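You operate a simulated robot arm through the tools that you are given. There is no shell and no other tool.

You run a simulated two-armed robot. Do the job below in one go: nothing can be reset, and whatever is moved stays where it is left.

TASK
Seal the red-striped bag at the heat its film needs, then open the jaw and switch off.
Fine: the chart is on the sealer; one run; leave the bag on the apron.

It is judged by the outcome, as a careful person would: the job done as asked, and still so three seconds after it is handed in. It fails if anything else is knocked over, pushed out of place, dropped, spilled or broken. A push-on lid holds only when it is set on centred and level and pressed home; a screw cap is set on level and turned clockwise until tight.

THE ROBOT
Two 7-joint arms with two-finger parallel grippers on one trunk, on a base that drives. Base frame: it is fixed to the floor where the robot stands at the start and does not move with it; the origin is under the middle of the robot, x ahead of it, y to its left, z up. Readings come in m, rad, newtons and seconds.
The left shoulder is at the start at [0.02, 0.17, 1.253], the right one opposite. With the tool pointing down near the work surface each hand reaches from about 0.1 to 0.64 m from the robot's upright axis, wherever it stands, measured 20 degrees to its own side. Places, roughly: apron of the bag sealer [0.5, -0.2, 0.8]; heat knob [0.4, -0.1, 0.9]; jaw of the bag sealer [0.7, -0.2, 0.9]; rocker of the bag sealer [0.6, 0, 0.9]; seal button [0.5, 0, 0.9]. Payload 3.8 kg a hand.
Tool frame (each hand has its own): the origin (TCP) lies between the finger pads and is the grasp point; the fingertips stand 0.03 m ahead of it; z points along the fingers, y is the line along which they close. Largest opening 0.11 m; finger width 0.02, thickness 0.01; the body of the gripper, 0.048 by 0.112 m, starts 0.055 m behind the TCP.
Orientation is that of the tool frame in the base frame, as a unit quaternion [x, y, z, w]. With the fingers straight down and closing along the base's y, the tool's x points along the base's -x, its y along +y and its z along -z.

THE INTERFACE
- The arms move only by the tool arm_command. It takes "left_targets", "right_targets" or both (then of equal length, played together; a hand with none holds still); each is a list of rows, each a list of 7 numbers: the shift along the tool's x, y, z in units of 40 mm (1.0 is 40 mm), then the turn, a rotation vector about the tool's x, y, z in units of 6 degrees (1.0 is 6 degrees), then the gripper command, from -1 (fully open) to 1 (shut), values between in proportion. In form: [[dx, dy, dz, wx, wy, wz, fingers], ...]. A call has 1 to 20 rows; each row shifts and turns the commanded pose from where the row before left it, along the tool's axes as they then stand. A call with a number of a shift or a turn outside -1 to 1 is refused whole. A row lasts 0.2 s, in which the tool goes at most 0.05 m and 0.15 rad; a call with a longer step from one row to the next is refused whole, and so is a gripper value outside its range. A pose out of reach is approached as far as the arm can. The call stops where the force on the tool passes 90 N (or 10 N more than at its start, if that is more) or the arm is blocked; 0.2 s more then pass. Each finger travels about 0.072 m/s and halts on what it meets, pressing with about 36 N; the grip force reading is that of the motor and also rises with nothing between the fingers. The clock runs only during rows and for 0.2 s after the last one: add rows that do not move to give the fingers time. It gives the time, the measured TCP pose, the force on the tool (base axes), the opening and the grip force at its end, in the units of the frame above (readings bear some noise), with the torque about the TCP (base axes, N m) and any sound that the robot's microphone picked up, and new pictures: "pictures" is both (left out), scene, wrist or none (wrist: the cameras of the hands that moved).
- Cameras (640 x 400 px; columns grow to the right, rows downward): "scene" is now at [0.1034, 0.0199, 1.3984]; the picture's right is [0.21, -0.98, 0.00], its down [-0.61, -0.13, -0.78] and it looks along [0.76, 0.16, -0.63] (base axes); focal length 214 px, centre (320, 200). "left" rides on the left gripper at [0.072, -0.017, -0.103] in its tool frame; the picture's right is [0.23, 0.97, 0.00], its down [-0.76, 0.18, -0.62] and it looks along [-0.61, 0.14, 0.78] (tool axes); focal length 222 px, centre (320, 200). "right" rides on the right gripper at [0.072, 0.017, -0.103] in its tool frame; the picture's right is [-0.23, 0.97, 0.00], its down [-0.76, -0.18, -0.62] and it looks along [-0.61, -0.14, 0.78] (tool axes); focal length 222 px, centre (320, 200). There is no depth. A picture from a camera that has moved, and an enlarged one, comes with that camera's place and axes in the base frame and with its lens.
- move_column(by): slides the trunk up (or, below 0, down) by that many m; the arms and the scene camera ride with it, the base frame stays. It gives what a move gives, with no picture.
- roll_base(legs): drives the robot by 1 to 6 legs, each [ahead, turn to the left] in m and rad, along the robot's own axes; the way and the turn of a leg run together, so that a leg with both is an arc; at most 1.5 m and 3.142 rad a leg. The arms and the cameras ride along, it lands a little off, and it stops where it bumps. It gives what a move gives, and a new picture of the scene camera.
- turn_head(pan, tilt): turns the head with the scene camera to pan (to the left, within 1.396 rad either way) and tilt (down, from -0.506 to 1.204), counted from straight ahead of the robot. It gives what a move gives, and a new picture of the scene camera.
- inspect(camera, box): a new picture of the part [left, top, right, bottom] of that camera's present view, enlarged. No time passes.
- job_done(): hands the job in; it is judged then, once.

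Places have to be worked out from the pictures, the camera data and where the tool is seen. Open the grippers and draw the arms clear of the work before you hand the job in, unless the task says otherwise.

The tools are called after "Emit:" by a JSON object that holds its "api" and its "payload". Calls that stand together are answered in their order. arm_command: Moves the arms, as the interface text tells. Its arguments: {"type":"object","properties":{"left_targets":{"type":"array","items":{"type":"array","items":{"type":"number"}}},"right_targets":{"type":"array","items":{"type":"array","items":{"type":"number"}}},"pictures":{"type":"string","enum":["both","scene","wrist","none"]}},"required":[]} The other tools are called the same way: move_column (by) slides the trunk up or down; roll_base (legs) drives the base; turn_head (pan, tilt) turns the head that bears the scene camera; inspect (camera, box) takes an enlarged picture of a part of a camera's view; job_done () hands the job in.

At the start:

```text
time: 0.0
left_tcp_pos: [0.543, 0.2377, 1.258]
left_tool_rot: [0.001, 1.0, 0.0, 0.0]
left_wrist_force: [-0.7, 0.2, 0.6]
left_wrist_torque: [0.0, 0.0, 0.01]
left_gripper_width: 0.11
left_finger_force: 0.1
right_tcp_pos: [0.442, -0.2033, 1.2392]
right_tool_rot: [0.001, 1.0, 0.0, 0.0]
right_wrist_force: [0.1, -0.3, 0.3]
right_wrist_torque: [-0.01, 0.01, -0.02]
right_gripper_width: 0.1101
right_finger_force: 0.1
trunk travel left (down, up): [-0.35, 0.22]
robot x, y, heading: [-0.0008, 0.0006, 0.005]
head pan, tilt: [0.213, 0.679]
```

scene: 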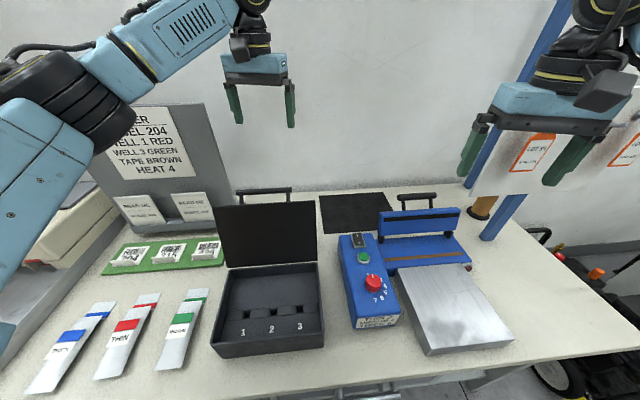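
right: 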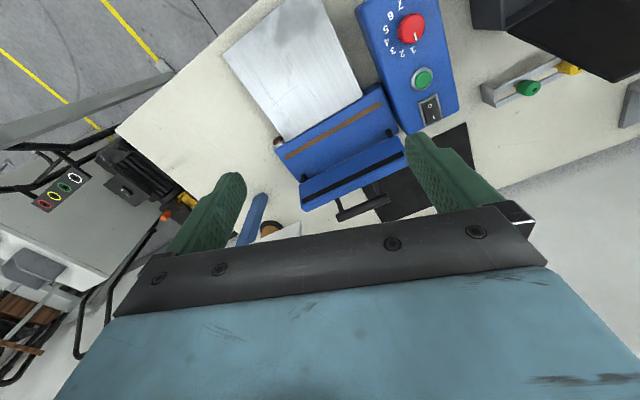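
left: 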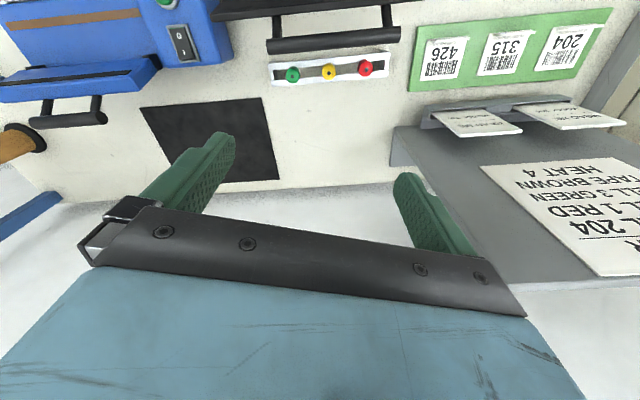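

The scene shows the sealer (blue box with knob, rocker, green button), a jaw with a handle, an apron, and three pouches at left. I look closer at the chart, the bags and the controls.

Emit:
{"api": "inspect", "payload": {"camera": "scene", "box": [320, 180, 520, 360]}}

Emit:
{"api": "inspect", "payload": {"camera": "scene", "box": [10, 270, 230, 400]}}

Emit:
{"api": "inspect", "payload": {"camera": "right", "box": [340, 0, 480, 140]}}

Emit:
{"api": "inspect", "payload": {"camera": "scene", "box": [80, 100, 230, 270]}}

Emit:
{"api": "inspect", "payload": {"camera": "scene", "box": [340, 300, 410, 345]}}

```text
2.22 times, centred on (420, 270) of scene
camera zoom: at [0.1034, 0.0199, 1.3984], right [0.21, -0.98, 0.0], down [-0.61, -0.13, -0.78], along [0.76, 0.16, -0.63], focal length 477 px, centre (98, 44)
```

zoom: 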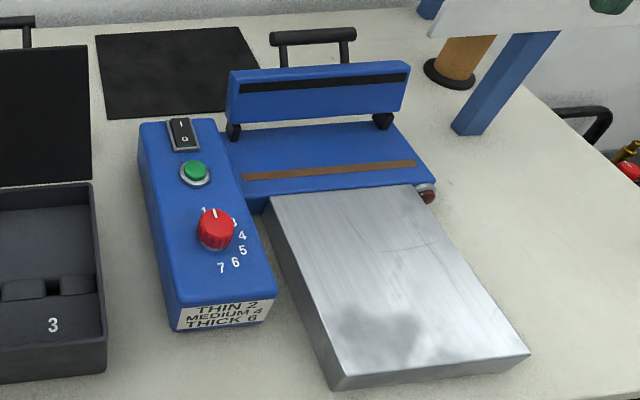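

```text
2.91 times, centred on (120, 335) of scene
camera zoom: at [0.1034, 0.0199, 1.3984], right [0.21, -0.98, 0.0], down [-0.61, -0.13, -0.78], along [0.76, 0.16, -0.63], focal length 624 px, centre (902, -193)
```

zoom: 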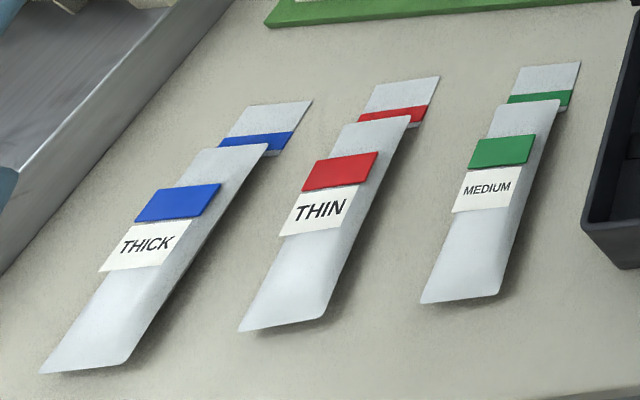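

```text
2.86 times, centred on (410, 70) of right
camera zoom: at [0.3691, -0.186, 1.344], right [0.23, 0.97, 0.0], down [0.76, -0.18, 0.62], along [0.61, -0.14, -0.78], focal length 635 px, centre (63, 571)
```

zoom: 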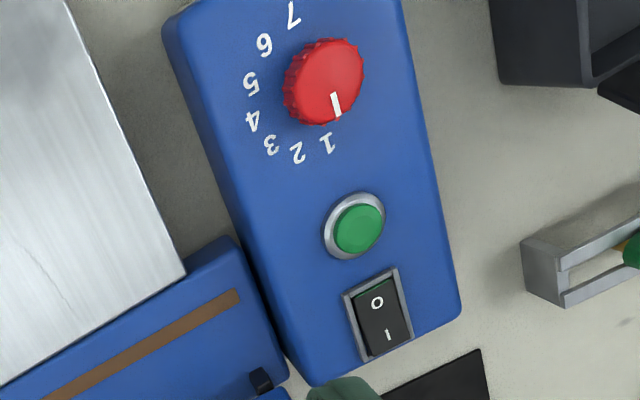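

```text
2.35 times, centred on (155, 185) of scene
camera zoom: at [0.1034, 0.0199, 1.3984], right [0.21, -0.98, 0.0], down [-0.61, -0.13, -0.78], along [0.76, 0.16, -0.63], focal length 505 px, centre (708, 235)
```

zoom: 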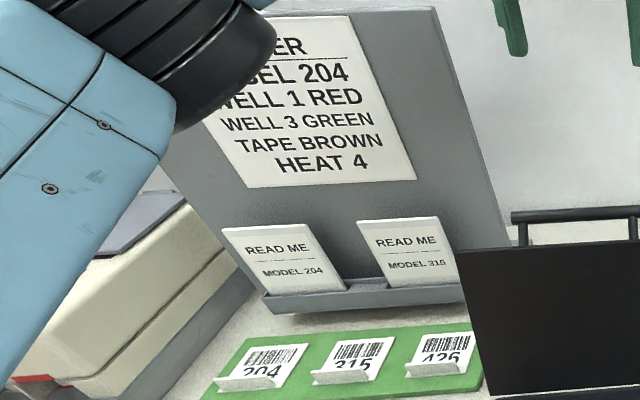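

```text
8.89 times, centred on (375, 322) of scene
camera zoom: at [0.1034, 0.0199, 1.3984], right [0.21, -0.98, 0.0], down [-0.61, -0.13, -0.78], along [0.76, 0.16, -0.63], focal length 1906 px, centre (-169, -889)
```

zoom: 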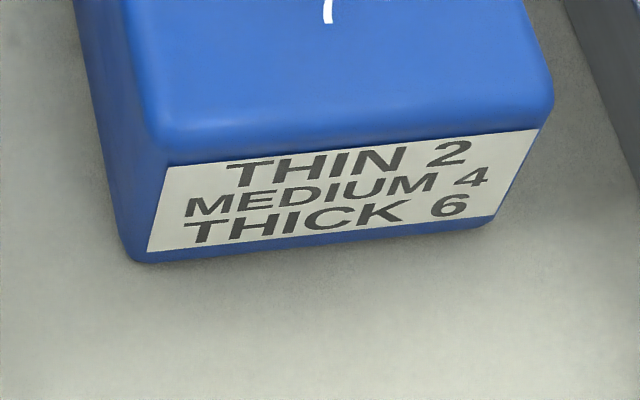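

Red stripe = THIN film, so heat 2 by the sealer's own chart (the HEAT 4 card belongs to model 204 paperwork, not this chart). I move the right hand above the control box for a close view.

Emit:
{"api": "arm_command", "payload": {"right_targets": [[0.59, 0.59, 0.79, 0, 0, 0, -1], [0.59, 0.59, 0.79, 0, 0, 0, -1], [0.59, 0.59, 0.79, 0, 0, 0, -1], [0.59, 0.59, 0.79, 0, 0, 0, -1], [0.59, 0.59, 0.79, 0, 0, 0, -1], [0.59, 0.59, 0.79, 0, 0, 0, -1], [0, 0, 0, 0, 0, 0, -1]], "pictures": "both"}}

Emit:
{"api": "turn_head", "payload": {"pan": 0.3, "tilt": 0.95}}

```text
time: 1.6
left_tcp_pos: [0.542, 0.2365, 1.2571]
left_tool_rot: [-0.001, 1.0, -0.001, 0.0]
left_wrist_force: [0.1, -1.1, -0.4]
left_wrist_torque: [-0.01, -0.03, -0.02]
left_gripper_width: 0.11
left_finger_force: 0.0
right_tcp_pos: [0.2994, -0.0624, 1.0496]
right_tool_rot: [0.001, 1.0, -0.001, 0.0]
right_wrist_force: [-0.2, 0.1, -0.7]
right_wrist_torque: [0.01, -0.01, -0.01]
right_gripper_width: 0.11
right_finger_force: 0.0
trunk travel left (down, up): [-0.35, 0.22]
robot x, y, heading: [0.0009, -0.0014, -0.0]
head pan, tilt: [0.213, 0.679]
camera scene: at [0.1035, 0.0194, 1.3984], right [0.21, -0.98, 0.0], down [-0.61, -0.13, -0.78], along [0.76, 0.16, -0.63], focal length 214 px, centre (320, 200)
camera right: at [0.2263, -0.0449, 1.1545], right [0.23, 0.97, 0.0], down [0.76, -0.18, 0.62], along [0.61, -0.14, -0.78], focal length 222 px, centre (320, 200)
```

scene: 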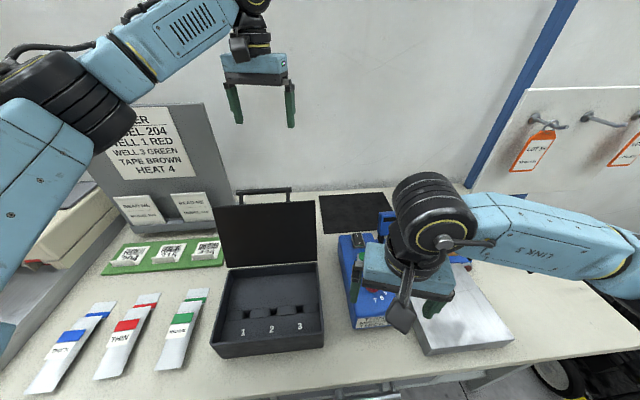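
right: 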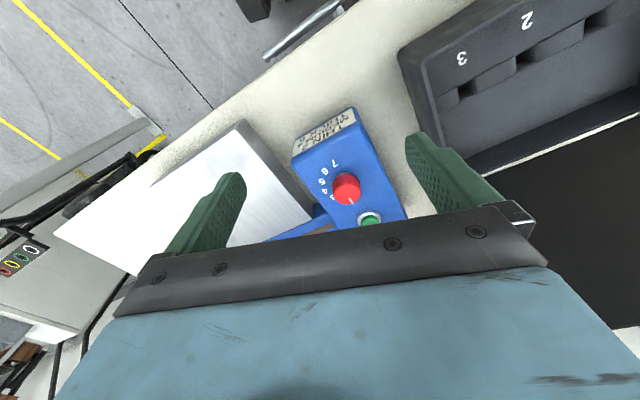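

```text
time: 2.4
left_tcp_pos: [0.5426, 0.2368, 1.2572]
left_tool_rot: [0.0, 1.0, 0.0, -0.001]
left_wrist_force: [-0.4, -0.6, 0.6]
left_wrist_torque: [0.0, 0.01, 0.0]
left_gripper_width: 0.1098
left_finger_force: 0.0
right_tcp_pos: [0.3004, -0.0609, 1.0503]
right_tool_rot: [0.001, 1.0, 0.0, 0.0]
right_wrist_force: [-0.6, -1.0, 0.2]
right_wrist_torque: [0.01, 0.0, 0.0]
right_gripper_width: 0.11
right_finger_force: 0.1
trunk travel left (down, up): [-0.35, 0.22]
robot x, y, heading: [0.0018, 0.0029, 0.004]
head pan, tilt: [0.3, 0.949]
camera scene: at [0.0891, 0.0233, 1.377], right [0.3, -0.96, 0.0], down [-0.78, -0.24, -0.58], along [0.56, 0.17, -0.81], focal length 214 px, centre (320, 200)
```

scene: 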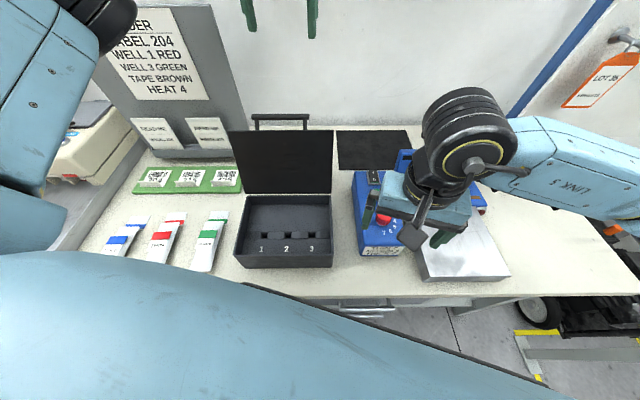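

I enlarge the right wrist view of the panel to read the knob and to triangulate the positions.

Emit:
{"api": "inspect", "payload": {"camera": "right", "box": [280, 100, 420, 240]}}

Emit:
{"api": "inspect", "payload": {"camera": "scene", "box": [90, 200, 240, 290]}}

Emit:
{"api": "inspect", "payload": {"camera": "left", "box": [0, 0, 240, 150]}}

```text
2.86 times, centred on (350, 170) of right
camera zoom: at [0.2266, -0.0447, 1.1549], right [0.23, 0.97, 0.0], down [0.76, -0.18, 0.62], along [0.61, -0.14, -0.78], focal length 635 px, centre (234, 286)
```

zoom: 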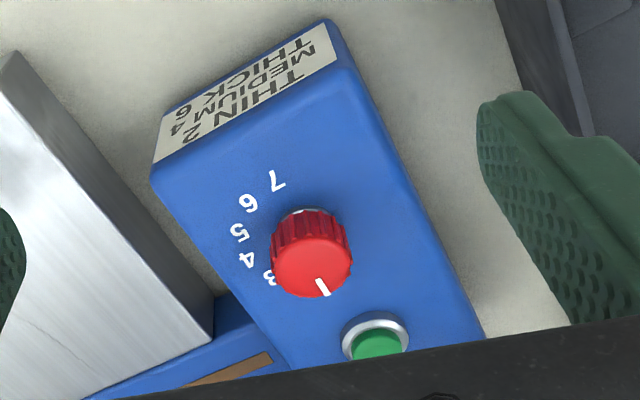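

```text
4.27 times, centred on (165, 245) of scene
camera zoom: at [0.0891, 0.0233, 1.377], right [0.3, -0.96, 0.0], down [-0.78, -0.24, -0.58], along [0.56, 0.17, -0.81], focal length 915 px, centre (981, 8)
```

zoom: 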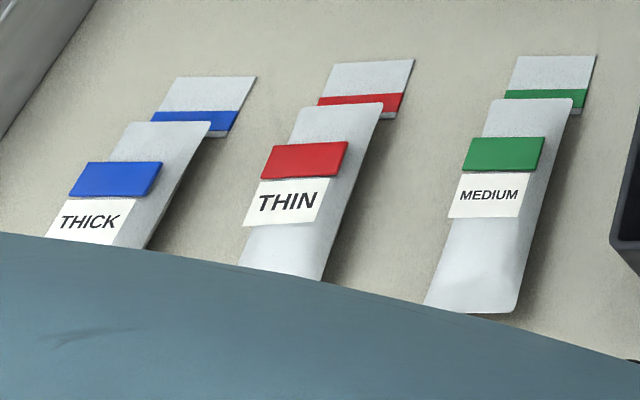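

```text
2.67 times, centred on (120, 75) of left
camera zoom: at [0.4705, 0.2199, 1.3607], right [-0.23, 0.97, 0.0], down [0.76, 0.18, 0.62], along [0.61, 0.14, -0.78], focal length 592 px, centre (853, 533)
```

zoom: 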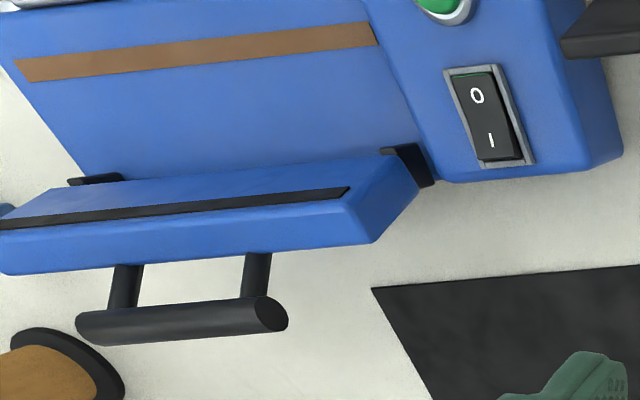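

Triangulating over three views, the knob top is near [0.409, -0.050, 0.915] with the panel at about z 0.885; the numbers are spaced about 30°, with 2 at about −13° from base x and the pointer now around +22°. I move the right hand above the knob with the fingers partly open.

Emit:
{"api": "arm_command", "payload": {"right_targets": [[-0.91, 0.1, 0.3, 0, 0, 0, -0.27], [-0.91, 0.1, 0.3, 0, 0, 0, -0.27], [-0.91, 0.1, 0.3, 0, 0, 0, -0.27], [0, 0, 0.6, 0, 0, 0, -0.27], [0, 0, 0, 0, 0, 0, -0.27]], "pictures": "both"}}

Emit:
{"api": "turn_head", "payload": {"pan": 0.0, "tilt": 0.75}}

Emit:
{"api": "inspect", "payload": {"camera": "scene", "box": [240, 130, 440, 280]}}

Emit:
{"api": "inspect", "payload": {"camera": "right", "box": [220, 40, 440, 220]}}

```text
time: 3.6
left_tcp_pos: [0.5413, 0.2385, 1.257]
left_tool_rot: [0.0, 1.0, 0.0, 0.0]
left_wrist_force: [0.6, 0.2, 0.5]
left_wrist_torque: [0.04, -0.01, -0.01]
left_gripper_width: 0.11
left_finger_force: 0.2
right_tcp_pos: [0.4094, -0.0483, 0.9903]
right_tool_rot: [0.001, 1.0, 0.001, 0.0]
right_wrist_force: [0.0, -0.9, -0.8]
right_wrist_torque: [0.01, -0.01, 0.02]
right_gripper_width: 0.0699
right_finger_force: 0.1
trunk travel left (down, up): [-0.35, 0.22]
robot x, y, heading: [-0.0018, 0.0028, 0.002]
head pan, tilt: [0.3, 0.949]
camera scene: at [0.0892, 0.0235, 1.3769], right [0.3, -0.96, 0.0], down [-0.78, -0.24, -0.58], along [0.56, 0.17, -0.81], focal length 214 px, centre (320, 200)
camera right: at [0.3359, -0.0309, 1.0943], right [0.23, 0.97, 0.0], down [0.76, -0.18, 0.62], along [0.61, -0.14, -0.78], focal length 222 px, centre (320, 200)
```

scene: 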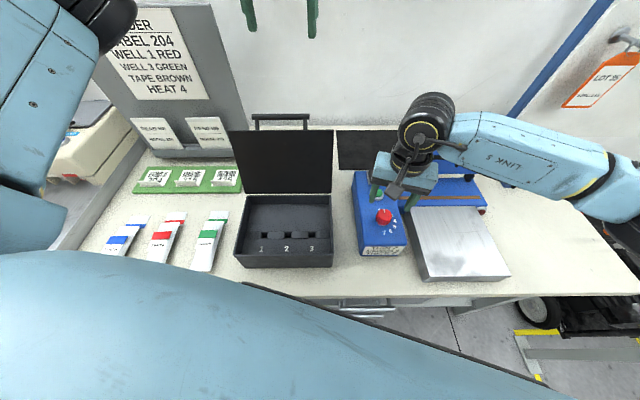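
right: 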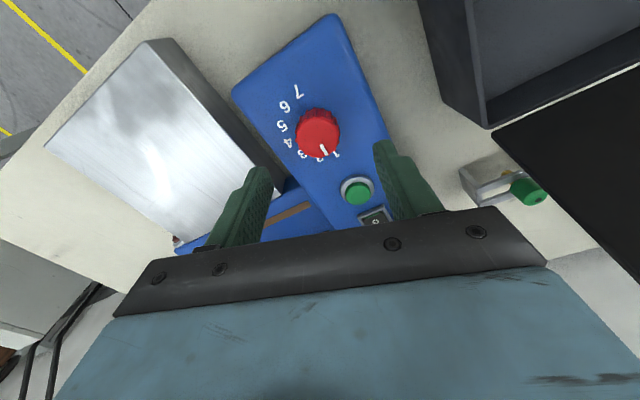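

```text
time: 4.4
left_tcp_pos: [0.5429, 0.2363, 1.2575]
left_tool_rot: [0.0, 1.0, 0.0, -0.001]
left_wrist_force: [0.3, 0.3, 0.4]
left_wrist_torque: [-0.01, -0.03, -0.04]
left_gripper_width: 0.1096
left_finger_force: 0.1
right_tcp_pos: [0.409, -0.0477, 0.9898]
right_tool_rot: [0.002, 1.0, 0.001, 0.001]
right_wrist_force: [0.4, -1.1, -0.6]
right_wrist_torque: [0.01, -0.05, 0.04]
right_gripper_width: 0.0698
right_finger_force: 0.0
trunk travel left (down, up): [-0.35, 0.22]
robot x, y, heading: [-0.0006, 0.0014, 0.001]
head pan, tilt: [0.0, 0.75]
camera scene: at [0.1025, 0.0019, 1.3924], right [0.0, -1.0, 0.0], down [-0.68, 0.0, -0.73], along [0.73, 0.0, -0.68], focal length 214 px, centre (320, 200)
```

scene: 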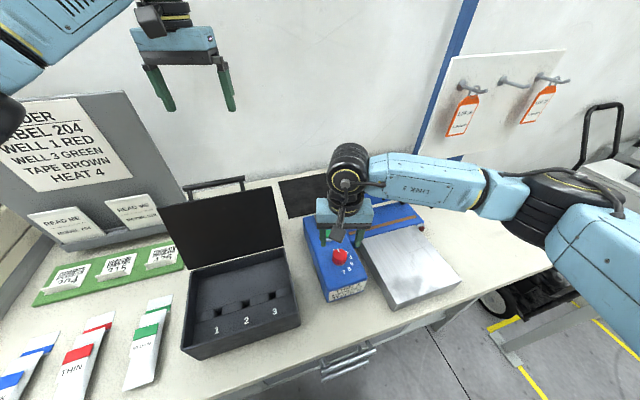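

```text
2.67 times, centred on (340, 205) of scene
camera zoom: at [0.1025, 0.0019, 1.3924], right [0.0, -1.0, 0.0], down [-0.68, 0.0, -0.73], along [0.73, 0.0, -0.68], focal length 572 px, centre (267, 187)
```

zoom: 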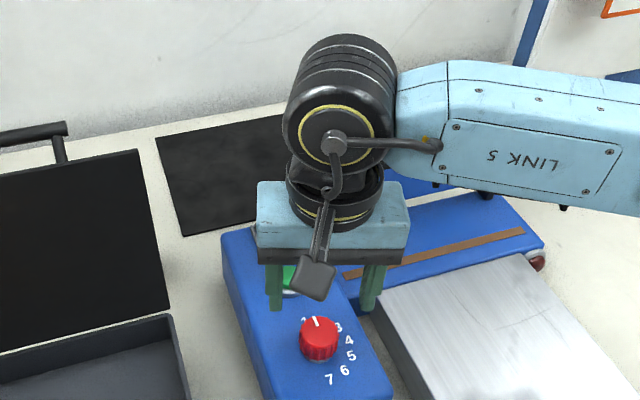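

```text
2.22 times, centred on (330, 130) of right
camera zoom: at [0.3356, -0.0311, 1.0946], right [0.23, 0.97, 0.0], down [0.76, -0.18, 0.62], along [0.61, -0.14, -0.78], focal length 494 px, centre (298, 356)
```

zoom: 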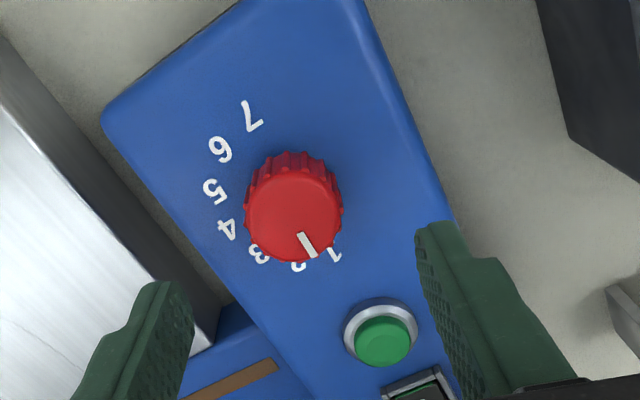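

The pointer reads about +15°, i.e. setting 1, so it needs a 30° clockwise turn (seen from above) to 2. I lower the fingers around the knob and close gently.

Emit:
{"api": "arm_command", "payload": {"right_targets": [[0, 0, 0.6, 0, 0, 0, -0.27], [0, 0, 0.6, 0, 0, 0, -0.27], [0, 0, 0.5, 0, 0, 0, -0.27], [0, 0, 0, 0, 0, 0, 0.3], [0, 0, 0, 0, 0, 0, 0.5], [0, 0, 0, 0, 0, 0, 0.5]], "pictures": "wrist"}}

Emit:
{"api": "inspect", "payload": {"camera": "right", "box": [220, 60, 440, 220]}}

```text
time: 5.8
left_tcp_pos: [0.5415, 0.236, 1.2572]
left_tool_rot: [0.001, 1.0, 0.0, 0.0]
left_wrist_force: [-0.1, -0.2, -0.5]
left_wrist_torque: [-0.01, -0.02, 0.0]
left_gripper_width: 0.1103
left_finger_force: 0.1
right_tcp_pos: [0.4108, -0.0494, 0.9219]
right_tool_rot: [0.001, 1.0, 0.0, 0.0]
right_wrist_force: [0.0, -3.3, -1.6]
right_wrist_torque: [0.13, -0.39, -0.02]
right_gripper_width: 0.0376
right_finger_force: 45.0
trunk travel left (down, up): [-0.35, 0.22]
robot x, y, heading: [-0.0005, 0.0023, 0.005]
head pan, tilt: [0.0, 0.75]
camera right: at [0.3374, -0.033, 1.0262], right [0.23, 0.97, 0.0], down [0.76, -0.18, 0.62], along [0.61, -0.14, -0.78], focal length 222 px, centre (320, 200)
```

right: 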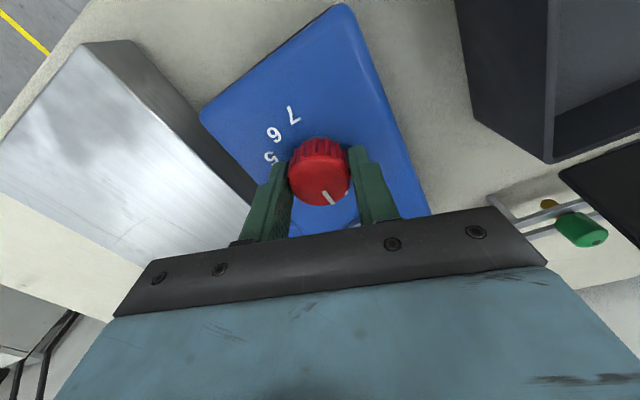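

```text
2.50 times, centred on (330, 140) of right
camera zoom: at [0.3374, -0.033, 1.0262], right [0.23, 0.97, 0.0], down [0.76, -0.18, 0.62], along [0.61, -0.14, -0.78], focal length 555 px, centre (295, 350)
```

zoom: 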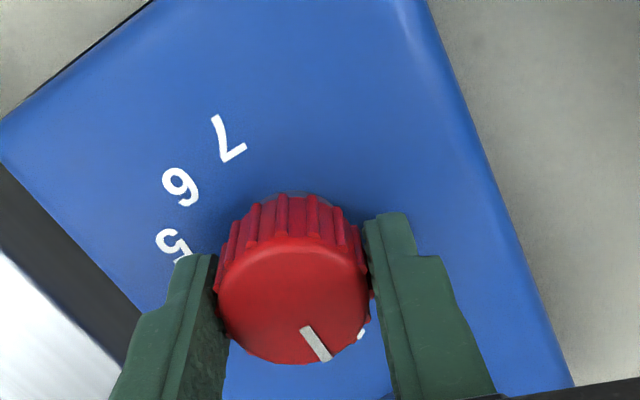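

Knob gripped (0.0376 m). Now I turn it 30° clockwise.

Emit:
{"api": "arm_command", "payload": {"right_targets": [[0, 0, 0, 0, 0, 0.5, 0.5], [0, 0, 0, 0, 0, 0.75, 0.5], [0, 0, 0, 0, 0, 0.75, 0.5], [0, 0, 0, 0, 0, 0.75, 0.5], [0, 0, 0, 0, 0, 0.75, 0.5], [0, 0, 0, 0, 0, 0.75, 0.5], [0, 0, 0, 0, 0, 0.75, 0.5], [0, 0, 0, 0, 0, 0, 0.5]], "pictures": "wrist"}}

Emit:
{"api": "inspect", "payload": {"camera": "right", "box": [220, 60, 440, 220]}}

Emit:
{"api": "inspect", "payload": {"camera": "scene", "box": [300, 200, 400, 300]}}

```text
time: 7.6
left_tcp_pos: [0.5429, 0.2352, 1.2565]
left_tool_rot: [0.001, 1.0, 0.0, 0.0]
left_wrist_force: [1.1, 0.3, 0.3]
left_wrist_torque: [0.01, 0.02, 0.01]
left_gripper_width: 0.1101
left_finger_force: 0.0
right_tcp_pos: [0.4102, -0.0503, 0.9229]
right_tool_rot: [0.26, 0.965, 0.0, -0.001]
right_wrist_force: [5.4, -5.4, -1.0]
right_wrist_torque: [-0.17, 0.0, -0.01]
right_gripper_width: 0.0376
right_finger_force: 44.6
trunk travel left (down, up): [-0.35, 0.22]
robot x, y, heading: [-0.0017, 0.0013, -0.007]
head pan, tilt: [0.0, 0.75]
camera right: at [0.3555, 0.0004, 1.0262], right [0.69, 0.73, 0.0], down [0.57, -0.54, 0.62], along [0.45, -0.43, -0.78], focal length 222 px, centre (320, 200)
```

right: 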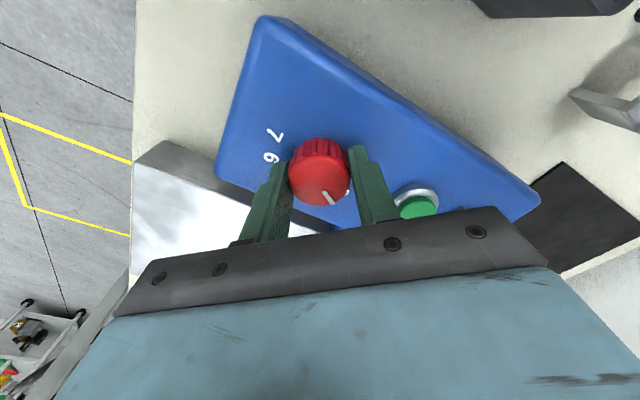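

```text
2.50 times, centred on (330, 140) of right
camera zoom: at [0.3555, 0.0004, 1.0262], right [0.69, 0.73, 0.0], down [0.57, -0.54, 0.62], along [0.45, -0.43, -0.78], focal length 555 px, centre (295, 350)
```

zoom: 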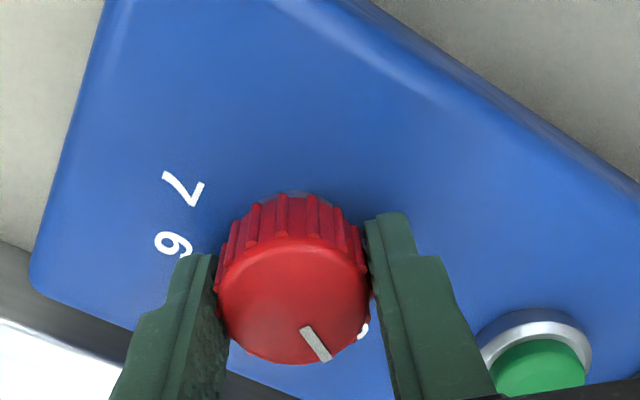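

```text
4.00 times, centred on (350, 250) of scene
camera zoom: at [0.1031, 0.0009, 1.3924], right [0.0, -1.0, 0.0], down [-0.68, 0.0, -0.73], along [0.73, 0.0, -0.68], focal length 858 px, centre (200, 0)
```

zoom: 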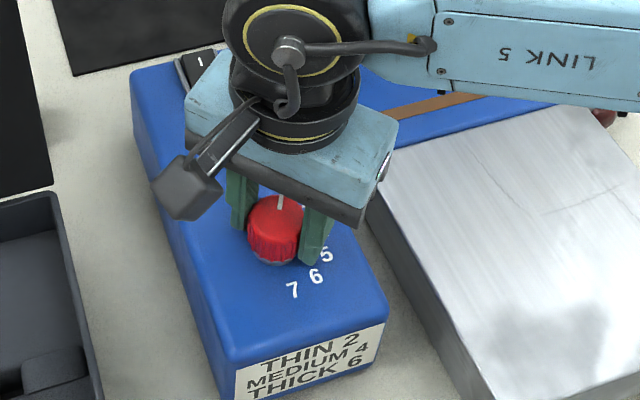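

The knob followed the hand one step (pointer unchanged relative to the gripper, numbers shifted by one). I release, lift away and check the reading.

Emit:
{"api": "arm_command", "payload": {"right_targets": [[0, 0, 0, 0, 0, 0, -0.1], [0, 0, 0, 0, 0, 0, -0.27], [0, 0, 0, 0, 0, 0, -0.27], [0, 0, -0.6, 0, 0, 0, -0.27], [0, 0, -0.9, 0, 0, 0, -0.27], [0, 0, -0.9, 0, 0, -0.5, -0.27], [0.5, 0, 0, 0, 0, -1, -0.27], [0.5, 0, 0, 0, 0, -1, -0.27], [0, 0, 0, 0, 0, -1, -0.27], [0, 0, 0, 0, 0, -1, -0.27], [0, 0, 0, 0, 0, -0.5, -0.27], [0, 0, 0, 0, 0, 0, -0.27]], "pictures": "wrist"}}

Emit:
{"api": "inspect", "payload": {"camera": "right", "box": [240, 60, 440, 220]}}

Emit:
{"api": "inspect", "payload": {"camera": "scene", "box": [300, 200, 400, 300]}}

```text
time: 10.2
left_tcp_pos: [0.5413, 0.2375, 1.2575]
left_tool_rot: [0.0, 1.0, -0.001, 0.001]
left_wrist_force: [0.5, -0.4, -0.6]
left_wrist_torque: [-0.02, 0.03, -0.02]
left_gripper_width: 0.1097
left_finger_force: 0.1
right_tcp_pos: [0.3746, -0.0336, 1.0173]
right_tool_rot: [0.001, 1.0, -0.001, 0.0]
right_wrist_force: [-0.6, -0.1, -0.3]
right_wrist_torque: [0.0, 0.0, -0.06]
right_gripper_width: 0.0698
right_finger_force: 0.1
trunk travel left (down, up): [-0.35, 0.22]
robot x, y, heading: [0.001, 0.0032, 0.002]
head pan, tilt: [0.0, 0.75]
camera right: at [0.3009, -0.0163, 1.1225], right [0.23, 0.97, 0.0], down [0.76, -0.18, 0.62], along [0.61, -0.14, -0.78], focal length 222 px, centre (320, 200)
```

right: 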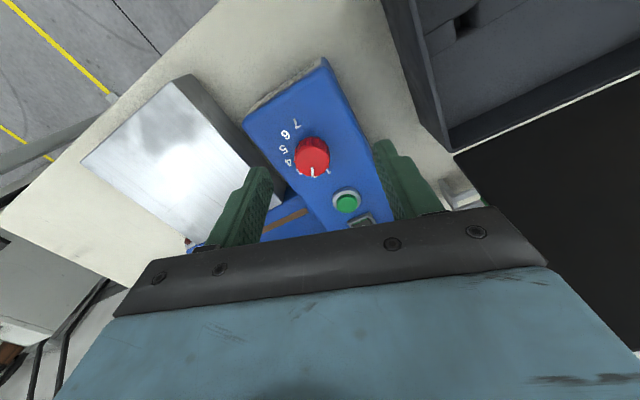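

```text
2.50 times, centred on (340, 140) of right
camera zoom: at [0.3009, -0.0163, 1.1225], right [0.23, 0.97, 0.0], down [0.76, -0.18, 0.62], along [0.61, -0.14, -0.78], focal length 555 px, centre (270, 350)
```

zoom: 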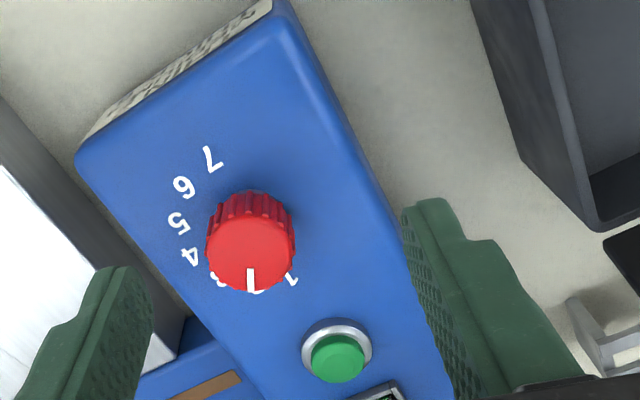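

```text
4.00 times, centred on (350, 250) of scene
camera zoom: at [0.1024, 0.0018, 1.3924], right [0.0, -1.0, 0.0], down [-0.68, 0.0, -0.73], along [0.73, 0.0, -0.68], focal length 858 px, centre (200, 0)
```

zoom: 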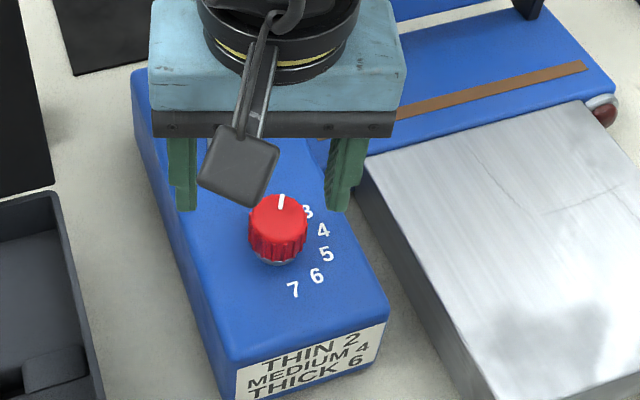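

The pointer now points at 2 (≈ −12°). Next the bag: I park the right hand at the far right and bring the left hand above the red-striped bag, yawed to the bag's line (~19°).

Emit:
{"api": "arm_command", "payload": {"right_targets": [[0, 0, -0.9, 0, 0, 0, -0.27], [0.284, -0.945, -0.3, 0, 0, 0, -0.27], [0.284, -0.945, -0.3, 0, 0, 0, -0.27], [0.284, -0.945, -0.3, 0, 0, 0, -0.27], [0.284, -0.945, -0.3, 0, 0, 0, -0.27], [0.284, -0.945, -0.3, 0, 0, 0, -0.27], [0.284, -0.945, -0.3, 0, 0, 0, -0.27], [0.284, -0.945, -0.3, 0, 0, 0, -0.27], [0.284, -0.945, -0.3, 0, 0, 0, -0.27], [0.284, -0.945, -0.3, 0, 0, 0, -0.27], [0.284, -0.945, -0.3, 0, 0, 0, -0.27], [0, 0, 0, 0, 0, 0, -0.27], [0, 0, 0, 0, 0, 0, -0.27], [0, 0, 0, 0, 0, 0, -0.27], [0, 0, 0, 0, 0, 0, -0.27], [0, 0, 0, 0, 0, 0, -0.27], [0, 0, 0, 0, 0, 0, -0.27]], "left_targets": [[0.69, 0.65, 0.3, 0, 0, 0, -1], [0.69, 0.65, 0.3, 0, 0, 0, -1], [0.69, 0.65, 0.3, 0, 0, 0, -1], [0.69, 0.65, 0.3, 0, 0, 0, -1], [0.69, 0.65, 0.3, 0, 0, 0, -1], [0.69, 0.65, 0.3, 0, 0, 0, -1], [0.69, 0.65, 0.3, 0, 0, 0, -1], [0.69, 0.65, 0.3, 0, 0, 0, -1], [0.69, 0.65, 0.3, 0, 0, 0, -1], [0.69, 0.65, 0.3, 0, 0, 0, -1], [0.69, 0.65, 0.3, 0, 0, 0, -1], [0.69, 0.65, 0.3, 0, 0, 0, -1], [0, 0, 0, 0, 0, -0.8, -1], [0, 0, 0, 0, 0, -0.8, -1], [0, 0, 0, 0, 0, -0.8, -1], [0, 0, 0, 0, 0, -0.8, -1], [0, 0, 0, 0, 0, 0, -1]], "pictures": "both"}}

Emit:
{"api": "turn_head", "payload": {"pan": 0.9, "tilt": 0.8}}

Emit:
{"api": "inspect", "payload": {"camera": "left", "box": [200, 0, 440, 180]}}

```text
time: 13.8
left_tcp_pos: [0.2099, 0.55, 1.1133]
left_tool_rot: [-0.168, 0.986, 0.0, 0.0]
left_wrist_force: [0.7, -0.5, -0.5]
left_wrist_torque: [0.02, -0.03, 0.03]
left_gripper_width: 0.1099
left_finger_force: 0.2
right_tcp_pos: [0.26, -0.4101, 1.1735]
right_tool_rot: [0.001, 1.0, 0.0, -0.001]
right_wrist_force: [-0.3, -0.3, 0.8]
right_wrist_torque: [-0.01, -0.02, -0.01]
right_gripper_width: 0.0699
right_finger_force: 0.0
trunk travel left (down, up): [-0.35, 0.22]
robot x, y, heading: [0.0003, 0.0006, 0.001]
head pan, tilt: [0.0, 0.75]
camera scene: at [0.1025, 0.0018, 1.3924], right [0.0, -1.0, 0.0], down [-0.68, 0.0, -0.73], along [0.73, 0.0, -0.68], focal length 214 px, centre (320, 200)
camera right: at [0.187, -0.3927, 1.2779], right [0.23, 0.97, 0.0], down [0.76, -0.18, 0.62], along [0.61, -0.14, -0.78], focal length 222 px, centre (320, 200)
camera left: at [0.148, 0.5091, 1.216], right [-0.54, 0.84, 0.0], down [0.66, 0.42, 0.62], along [0.53, 0.33, -0.78], focal length 222 px, centre (320, 200)
```

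scene: 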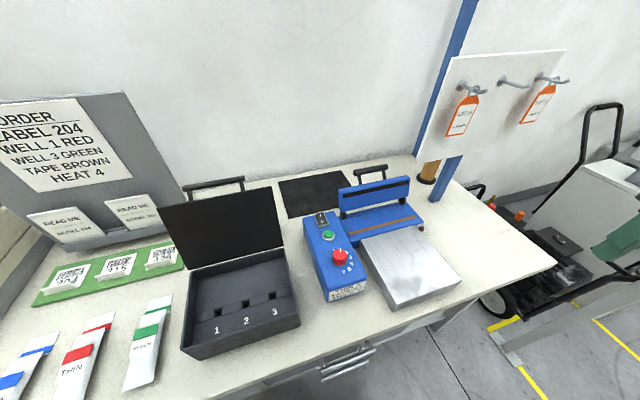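
right: 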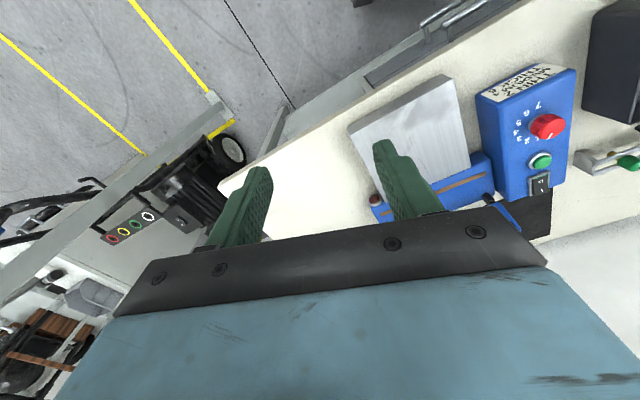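
left: 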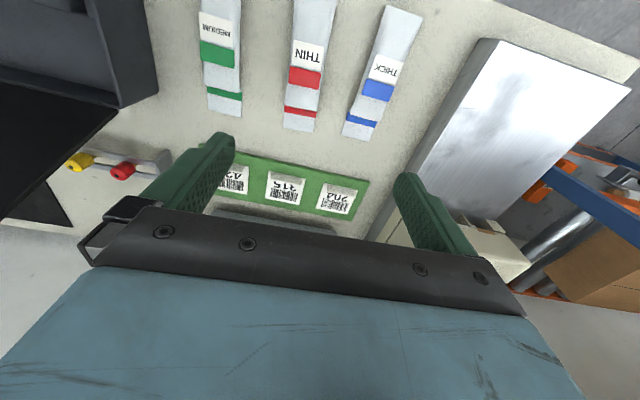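

```text
time: 15.0
left_tcp_pos: [0.2095, 0.5485, 1.1119]
left_tool_rot: [-0.167, 0.986, 0.0, 0.0]
left_wrist_force: [-0.4, 0.0, -1.0]
left_wrist_torque: [0.0, -0.02, 0.02]
left_gripper_width: 0.1098
left_finger_force: 0.0
right_tcp_pos: [0.2614, -0.4088, 1.175]
right_tool_rot: [0.001, 1.0, 0.0, 0.0]
right_wrist_force: [-0.6, -0.6, 0.6]
right_wrist_torque: [0.01, -0.02, 0.01]
right_gripper_width: 0.0699
right_finger_force: 0.1
trunk travel left (down, up): [-0.35, 0.22]
robot x, y, heading: [0.002, 0.0014, 0.0]
head pan, tilt: [0.901, 0.799]
camera scene: at [0.0698, 0.065, 1.3884], right [0.78, -0.62, 0.0], down [-0.45, -0.56, -0.7], along [0.43, 0.55, -0.72], focal length 214 px, centre (320, 200)
```

scene: 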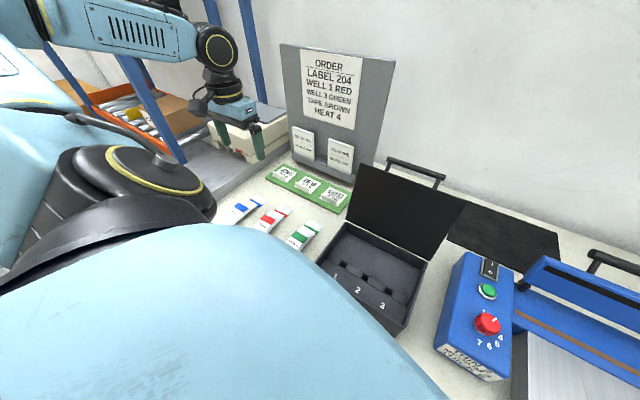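

```text
2.22 times, centred on (320, 90) of left
camera zoom: at [0.1481, 0.5091, 1.216], right [-0.54, 0.84, 0.0], down [0.66, 0.42, 0.62], along [0.53, 0.33, -0.78], focal length 494 px, centre (320, 444)
```

zoom: 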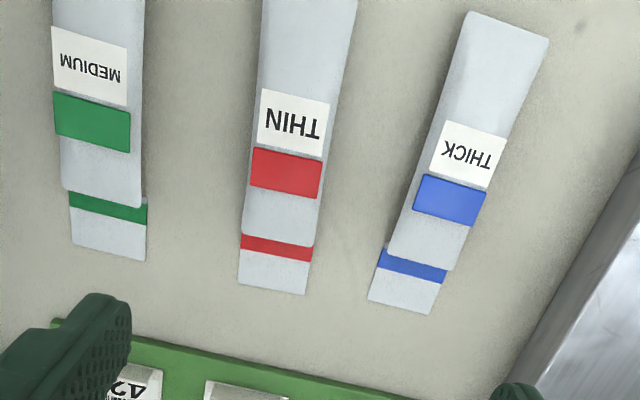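

The left wrist view shows the bags clearly; I place the red bag's mouth end near [0.305, 0.560] and its stripe near [0.206, 0.521], yaw ≈ 21°. I lower the hand above the stripe area with a 0.08 m opening for a closer look.

Emit:
{"api": "arm_command", "payload": {"left_targets": [[0.24, -0.31, 0.7, 0, 0, -0.2, -0.45], [0.23, -0.31, 0.7, 0, 0, -0.2, -0.45], [0, 0, 0.7, 0, 0, 0, -0.45], [0, 0, 0.7, 0, 0, 0, -0.45], [0, 0, 0, 0, 0, 0, -0.45]], "pictures": "wrist"}}

Emit:
{"api": "inspect", "payload": {"camera": "left", "box": [200, 0, 440, 180]}}

Emit:
{"api": "inspect", "payload": {"camera": "scene", "box": [210, 100, 350, 260]}}

```text
time: 16.2
left_tcp_pos: [0.2002, 0.5198, 1.0022]
left_tool_rot: [-0.188, 0.982, 0.0, 0.0]
left_wrist_force: [0.2, 0.6, 0.4]
left_wrist_torque: [-0.01, 0.02, -0.05]
left_gripper_width: 0.0796
left_finger_force: 0.1
right_tcp_pos: [0.2593, -0.4098, 1.1738]
right_tool_rot: [0.001, 1.0, 0.0, 0.001]
right_wrist_force: [0.5, -0.9, -0.8]
right_wrist_torque: [0.02, -0.02, -0.03]
right_gripper_width: 0.0698
right_finger_force: 0.0
trunk travel left (down, up): [-0.35, 0.22]
robot x, y, heading: [0.0023, -0.0023, -0.002]
head pan, tilt: [0.901, 0.799]
camera left: at [0.1401, 0.4764, 1.1057], right [-0.57, 0.82, 0.0], down [0.64, 0.45, 0.62], along [0.51, 0.36, -0.78], focal length 222 px, centre (320, 200)
```

left: 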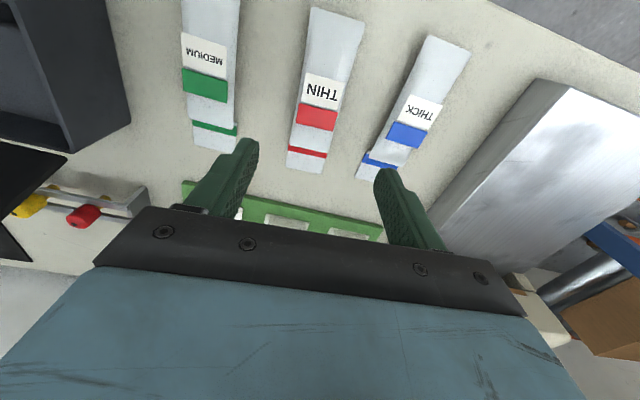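

```text
2.22 times, centred on (320, 90) of left
camera zoom: at [0.1401, 0.4764, 1.1057], right [-0.57, 0.82, 0.0], down [0.64, 0.45, 0.62], along [0.51, 0.36, -0.78], focal length 494 px, centre (320, 444)
```

zoom: 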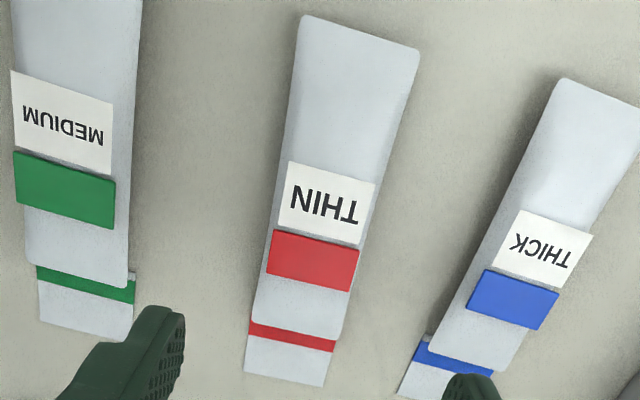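

```text
2.50 times, centred on (280, 180) of scene
camera zoom: at [0.0695, 0.0648, 1.3885], right [0.78, -0.62, 0.0], down [-0.45, -0.56, -0.7], along [0.43, 0.55, -0.72], focal length 536 px, centre (420, 250)
```

zoom: 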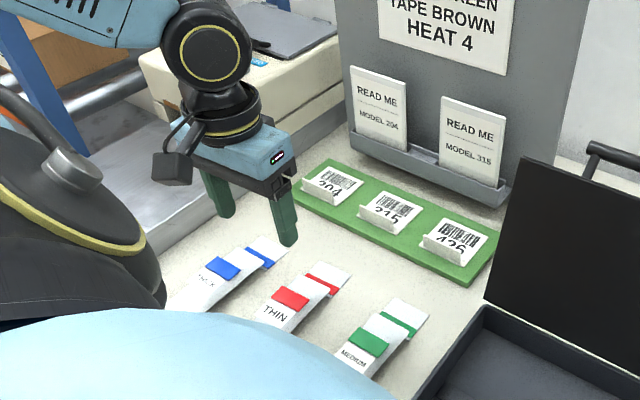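

The full red bag is now visible: it runs from about [0.124, 0.490] to [0.308, 0.562] at z≈0.80, and the hand is centred over it at the label. I descend with fingers either side of the body, then close.

Emit:
{"api": "arm_command", "payload": {"left_targets": [[0, 0, 0.9, 0, 0, 0, -0.45], [0, 0, 0.9, 0, 0, 0, -0.45], [0, 0, 0.9, 0, 0, 0, -0.45], [0, 0, 0.7, 0, 0, 0, -0.45], [0, 0, 0.3, 0, 0, 0, -0.45], [0, 0, 0.2, 0, 0, 0, -0.45], [0, 0, 0.1, 0, 0, 0, -0.45], [0, 0, 0, 0, 0, 0, -0.45]], "pictures": "wrist"}}

Emit:
{"api": "inspect", "payload": {"camera": "left", "box": [200, 0, 440, 180]}}

Emit:
{"api": "inspect", "payload": {"camera": "scene", "box": [210, 150, 350, 260]}}

```text
time: 18.0
left_tcp_pos: [0.2011, 0.519, 0.8397]
left_tool_rot: [-0.188, 0.982, 0.0, -0.001]
left_wrist_force: [-0.3, 0.3, 0.2]
left_wrist_torque: [0.0, 0.0, 0.01]
left_gripper_width: 0.08
left_finger_force: 0.1
right_tcp_pos: [0.2589, -0.4112, 1.174]
right_tool_rot: [0.001, 1.0, 0.0, 0.0]
right_wrist_force: [-0.6, -0.4, 0.3]
right_wrist_torque: [-0.01, 0.01, 0.02]
right_gripper_width: 0.07
right_finger_force: 0.1
trunk travel left (down, up): [-0.35, 0.22]
robot x, y, heading: [-0.0008, 0.0014, -0.001]
head pan, tilt: [0.901, 0.799]
camera left: at [0.1401, 0.477, 0.9438], right [-0.57, 0.82, 0.0], down [0.64, 0.45, 0.62], along [0.51, 0.36, -0.78], focal length 222 px, centre (320, 200)
```

left: 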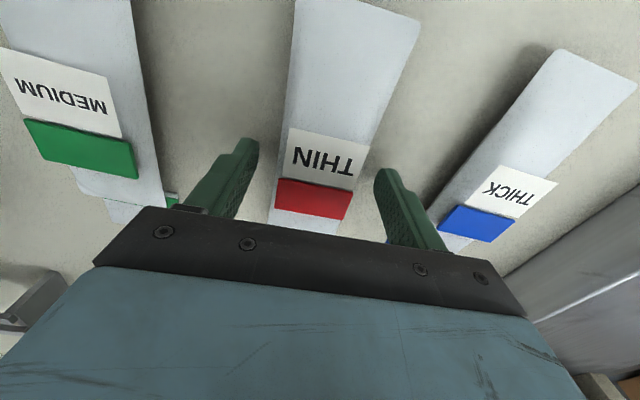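

```text
2.22 times, centred on (320, 90) of left
camera zoom: at [0.1401, 0.477, 0.9438], right [-0.57, 0.82, 0.0], down [0.64, 0.45, 0.62], along [0.51, 0.36, -0.78], focal length 494 px, centre (320, 444)
```

zoom: 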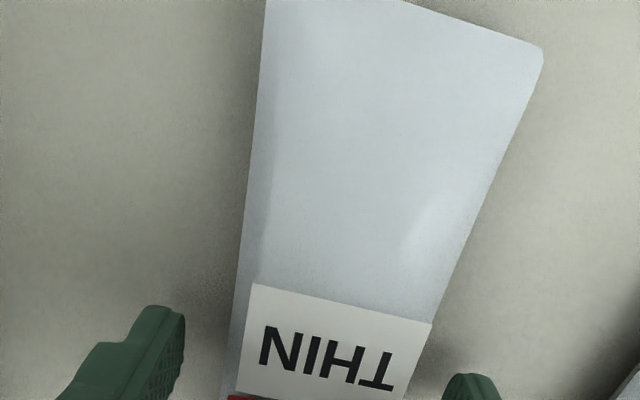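

```text
3.64 times, centred on (280, 205) of scene
camera zoom: at [0.0697, 0.065, 1.3884], right [0.78, -0.62, 0.0], down [-0.45, -0.56, -0.7], along [0.43, 0.55, -0.72], focal length 780 px, centre (466, 182)
```

zoom: 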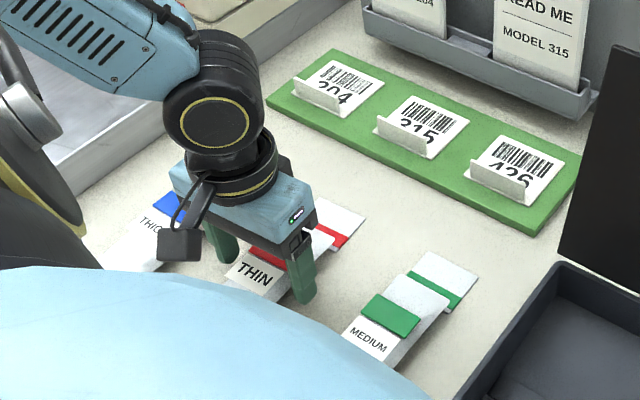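

Fingertips are at z≈0.81 with no contact, centred on the bag within a few mm. I lower slightly more to feel for the table.

Emit:
{"api": "arm_command", "payload": {"left_targets": [[0, 0.04, 0.1, 0, 0, 0, -0.45], [0, 0.04, 0.1, 0, 0, 0, -0.45], [0, 0, 0, 0, 0, 0, -0.45]], "pictures": "none"}}

```text
time: 18.8
left_tcp_pos: [0.1999, 0.5218, 0.8328]
left_tool_rot: [-0.187, 0.982, 0.0, 0.0]
left_wrist_force: [0.1, 0.0, 0.3]
left_wrist_torque: [0.02, 0.01, 0.0]
left_gripper_width: 0.0802
left_finger_force: 0.1
right_tcp_pos: [0.2589, -0.4091, 1.1733]
right_tool_rot: [0.001, 1.0, 0.0, 0.0]
right_wrist_force: [-0.1, 0.3, -0.3]
right_wrist_torque: [0.01, -0.02, -0.02]
right_gripper_width: 0.0698
right_finger_force: 0.1
trunk travel left (down, up): [-0.35, 0.22]
robot x, y, heading: [0.0009, -0.0011, -0.008]
head pan, tilt: [0.901, 0.799]
```

Still no contact; I go down a further few mm carefully.

Emit:
{"api": "arm_command", "payload": {"left_targets": [[0, 0, 0.1, 0, 0, 0, -0.45], [0, 0, 0, 0, 0, 0, -0.45]], "pictures": "none"}}

Emit:
{"api": "inspect", "payload": {"camera": "scene", "box": [230, 180, 310, 240]}}

Emit:
{"api": "inspect", "payload": {"camera": "left", "box": [200, 80, 440, 260]}}

```text
time: 19.4
left_tcp_pos: [0.2002, 0.5221, 0.8294]
left_tool_rot: [-0.187, 0.982, 0.0, 0.001]
left_wrist_force: [-1.7, 0.4, 10.0]
left_wrist_torque: [-0.46, -0.03, -0.16]
left_gripper_width: 0.0794
left_finger_force: 0.1
right_tcp_pos: [0.2605, -0.4105, 1.1733]
right_tool_rot: [0.001, 1.0, 0.0, 0.0]
right_wrist_force: [0.2, 0.2, -0.3]
right_wrist_torque: [0.0, 0.02, -0.01]
right_gripper_width: 0.0701
right_finger_force: 0.1
trunk travel left (down, up): [-0.35, 0.22]
robot x, y, heading: [0.0012, -0.0008, -0.0]
head pan, tilt: [0.901, 0.799]
```

```text
6.67 times, centred on (270, 210) of scene
camera zoom: at [0.0691, 0.0643, 1.3886], right [0.78, -0.62, 0.0], down [-0.45, -0.56, -0.7], along [0.43, 0.55, -0.72], focal length 1430 px, centre (653, 133)
```

zoom: 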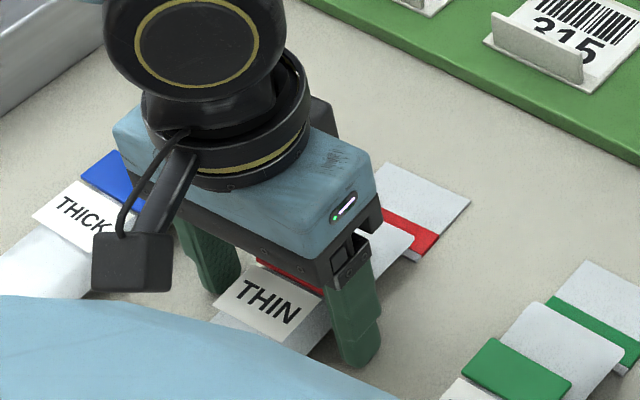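

```text
2.22 times, centred on (320, 170) of left
camera zoom: at [0.1394, 0.4794, 0.9335], right [-0.57, 0.82, 0.0], down [0.64, 0.45, 0.62], along [0.51, 0.36, -0.78], focal length 494 px, centre (320, 267)
```

zoom: 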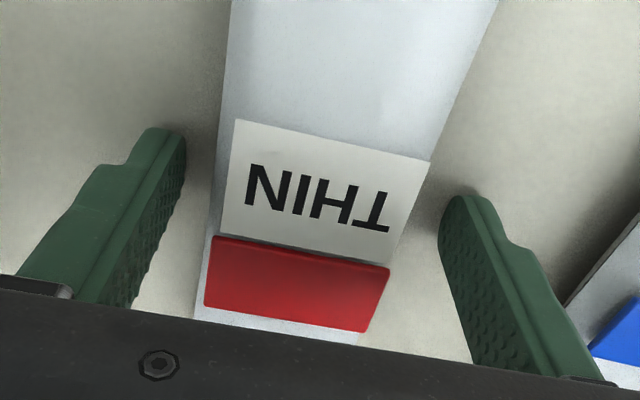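

Contact with the table at fingertip z≈0.80, so the table is at 0.80. I raise 4 mm and close on the bag.

Emit:
{"api": "arm_command", "payload": {"left_targets": [[0, 0, -0.12, 0, 0, 0, -0.45], [0, 0, 0, 0, 0, 0, -0.1], [0, 0, 0, 0, 0, 0, 0.1], [0, 0, 0, 0, 0, 0, 0.2], [0, 0, 0, 0, 0, 0, 0.3], [0, 0, 0, 0, 0, 0, 0.3]], "pictures": "wrist"}}

Emit:
{"api": "inspect", "payload": {"camera": "scene", "box": [230, 180, 310, 240]}}

```text
time: 20.8
left_tcp_pos: [0.1995, 0.5215, 0.8339]
left_tool_rot: [-0.188, 0.982, 0.001, 0.0]
left_wrist_force: [0.1, -0.7, 0.6]
left_wrist_torque: [-0.11, 0.03, 0.08]
left_gripper_width: 0.0554
left_finger_force: 36.2
right_tcp_pos: [0.2611, -0.4102, 1.1739]
right_tool_rot: [0.001, 1.0, 0.0, 0.0]
right_wrist_force: [0.4, -0.2, -0.2]
right_wrist_torque: [-0.03, 0.04, 0.0]
right_gripper_width: 0.0701
right_finger_force: 0.1
trunk travel left (down, up): [-0.35, 0.22]
robot x, y, heading: [-0.0013, -0.0009, 0.002]
head pan, tilt: [0.901, 0.799]
camera left: at [0.1394, 0.4796, 0.9374], right [-0.57, 0.82, 0.0], down [0.64, 0.45, 0.62], along [0.51, 0.36, -0.78], focal length 222 px, centre (320, 200)
```

left: 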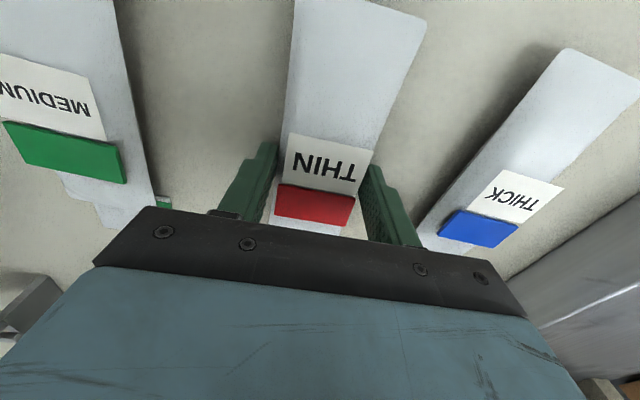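

```text
6.67 times, centred on (270, 210) of scene
camera zoom: at [0.0697, 0.0649, 1.3884], right [0.78, -0.62, 0.0], down [-0.45, -0.56, -0.7], along [0.43, 0.55, -0.72], focal length 1430 px, centre (653, 133)
```

zoom: 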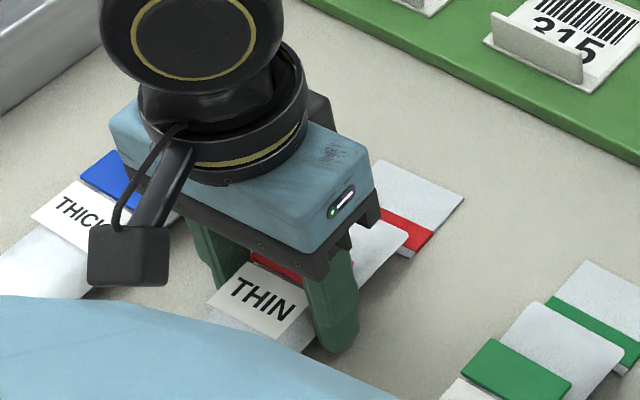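

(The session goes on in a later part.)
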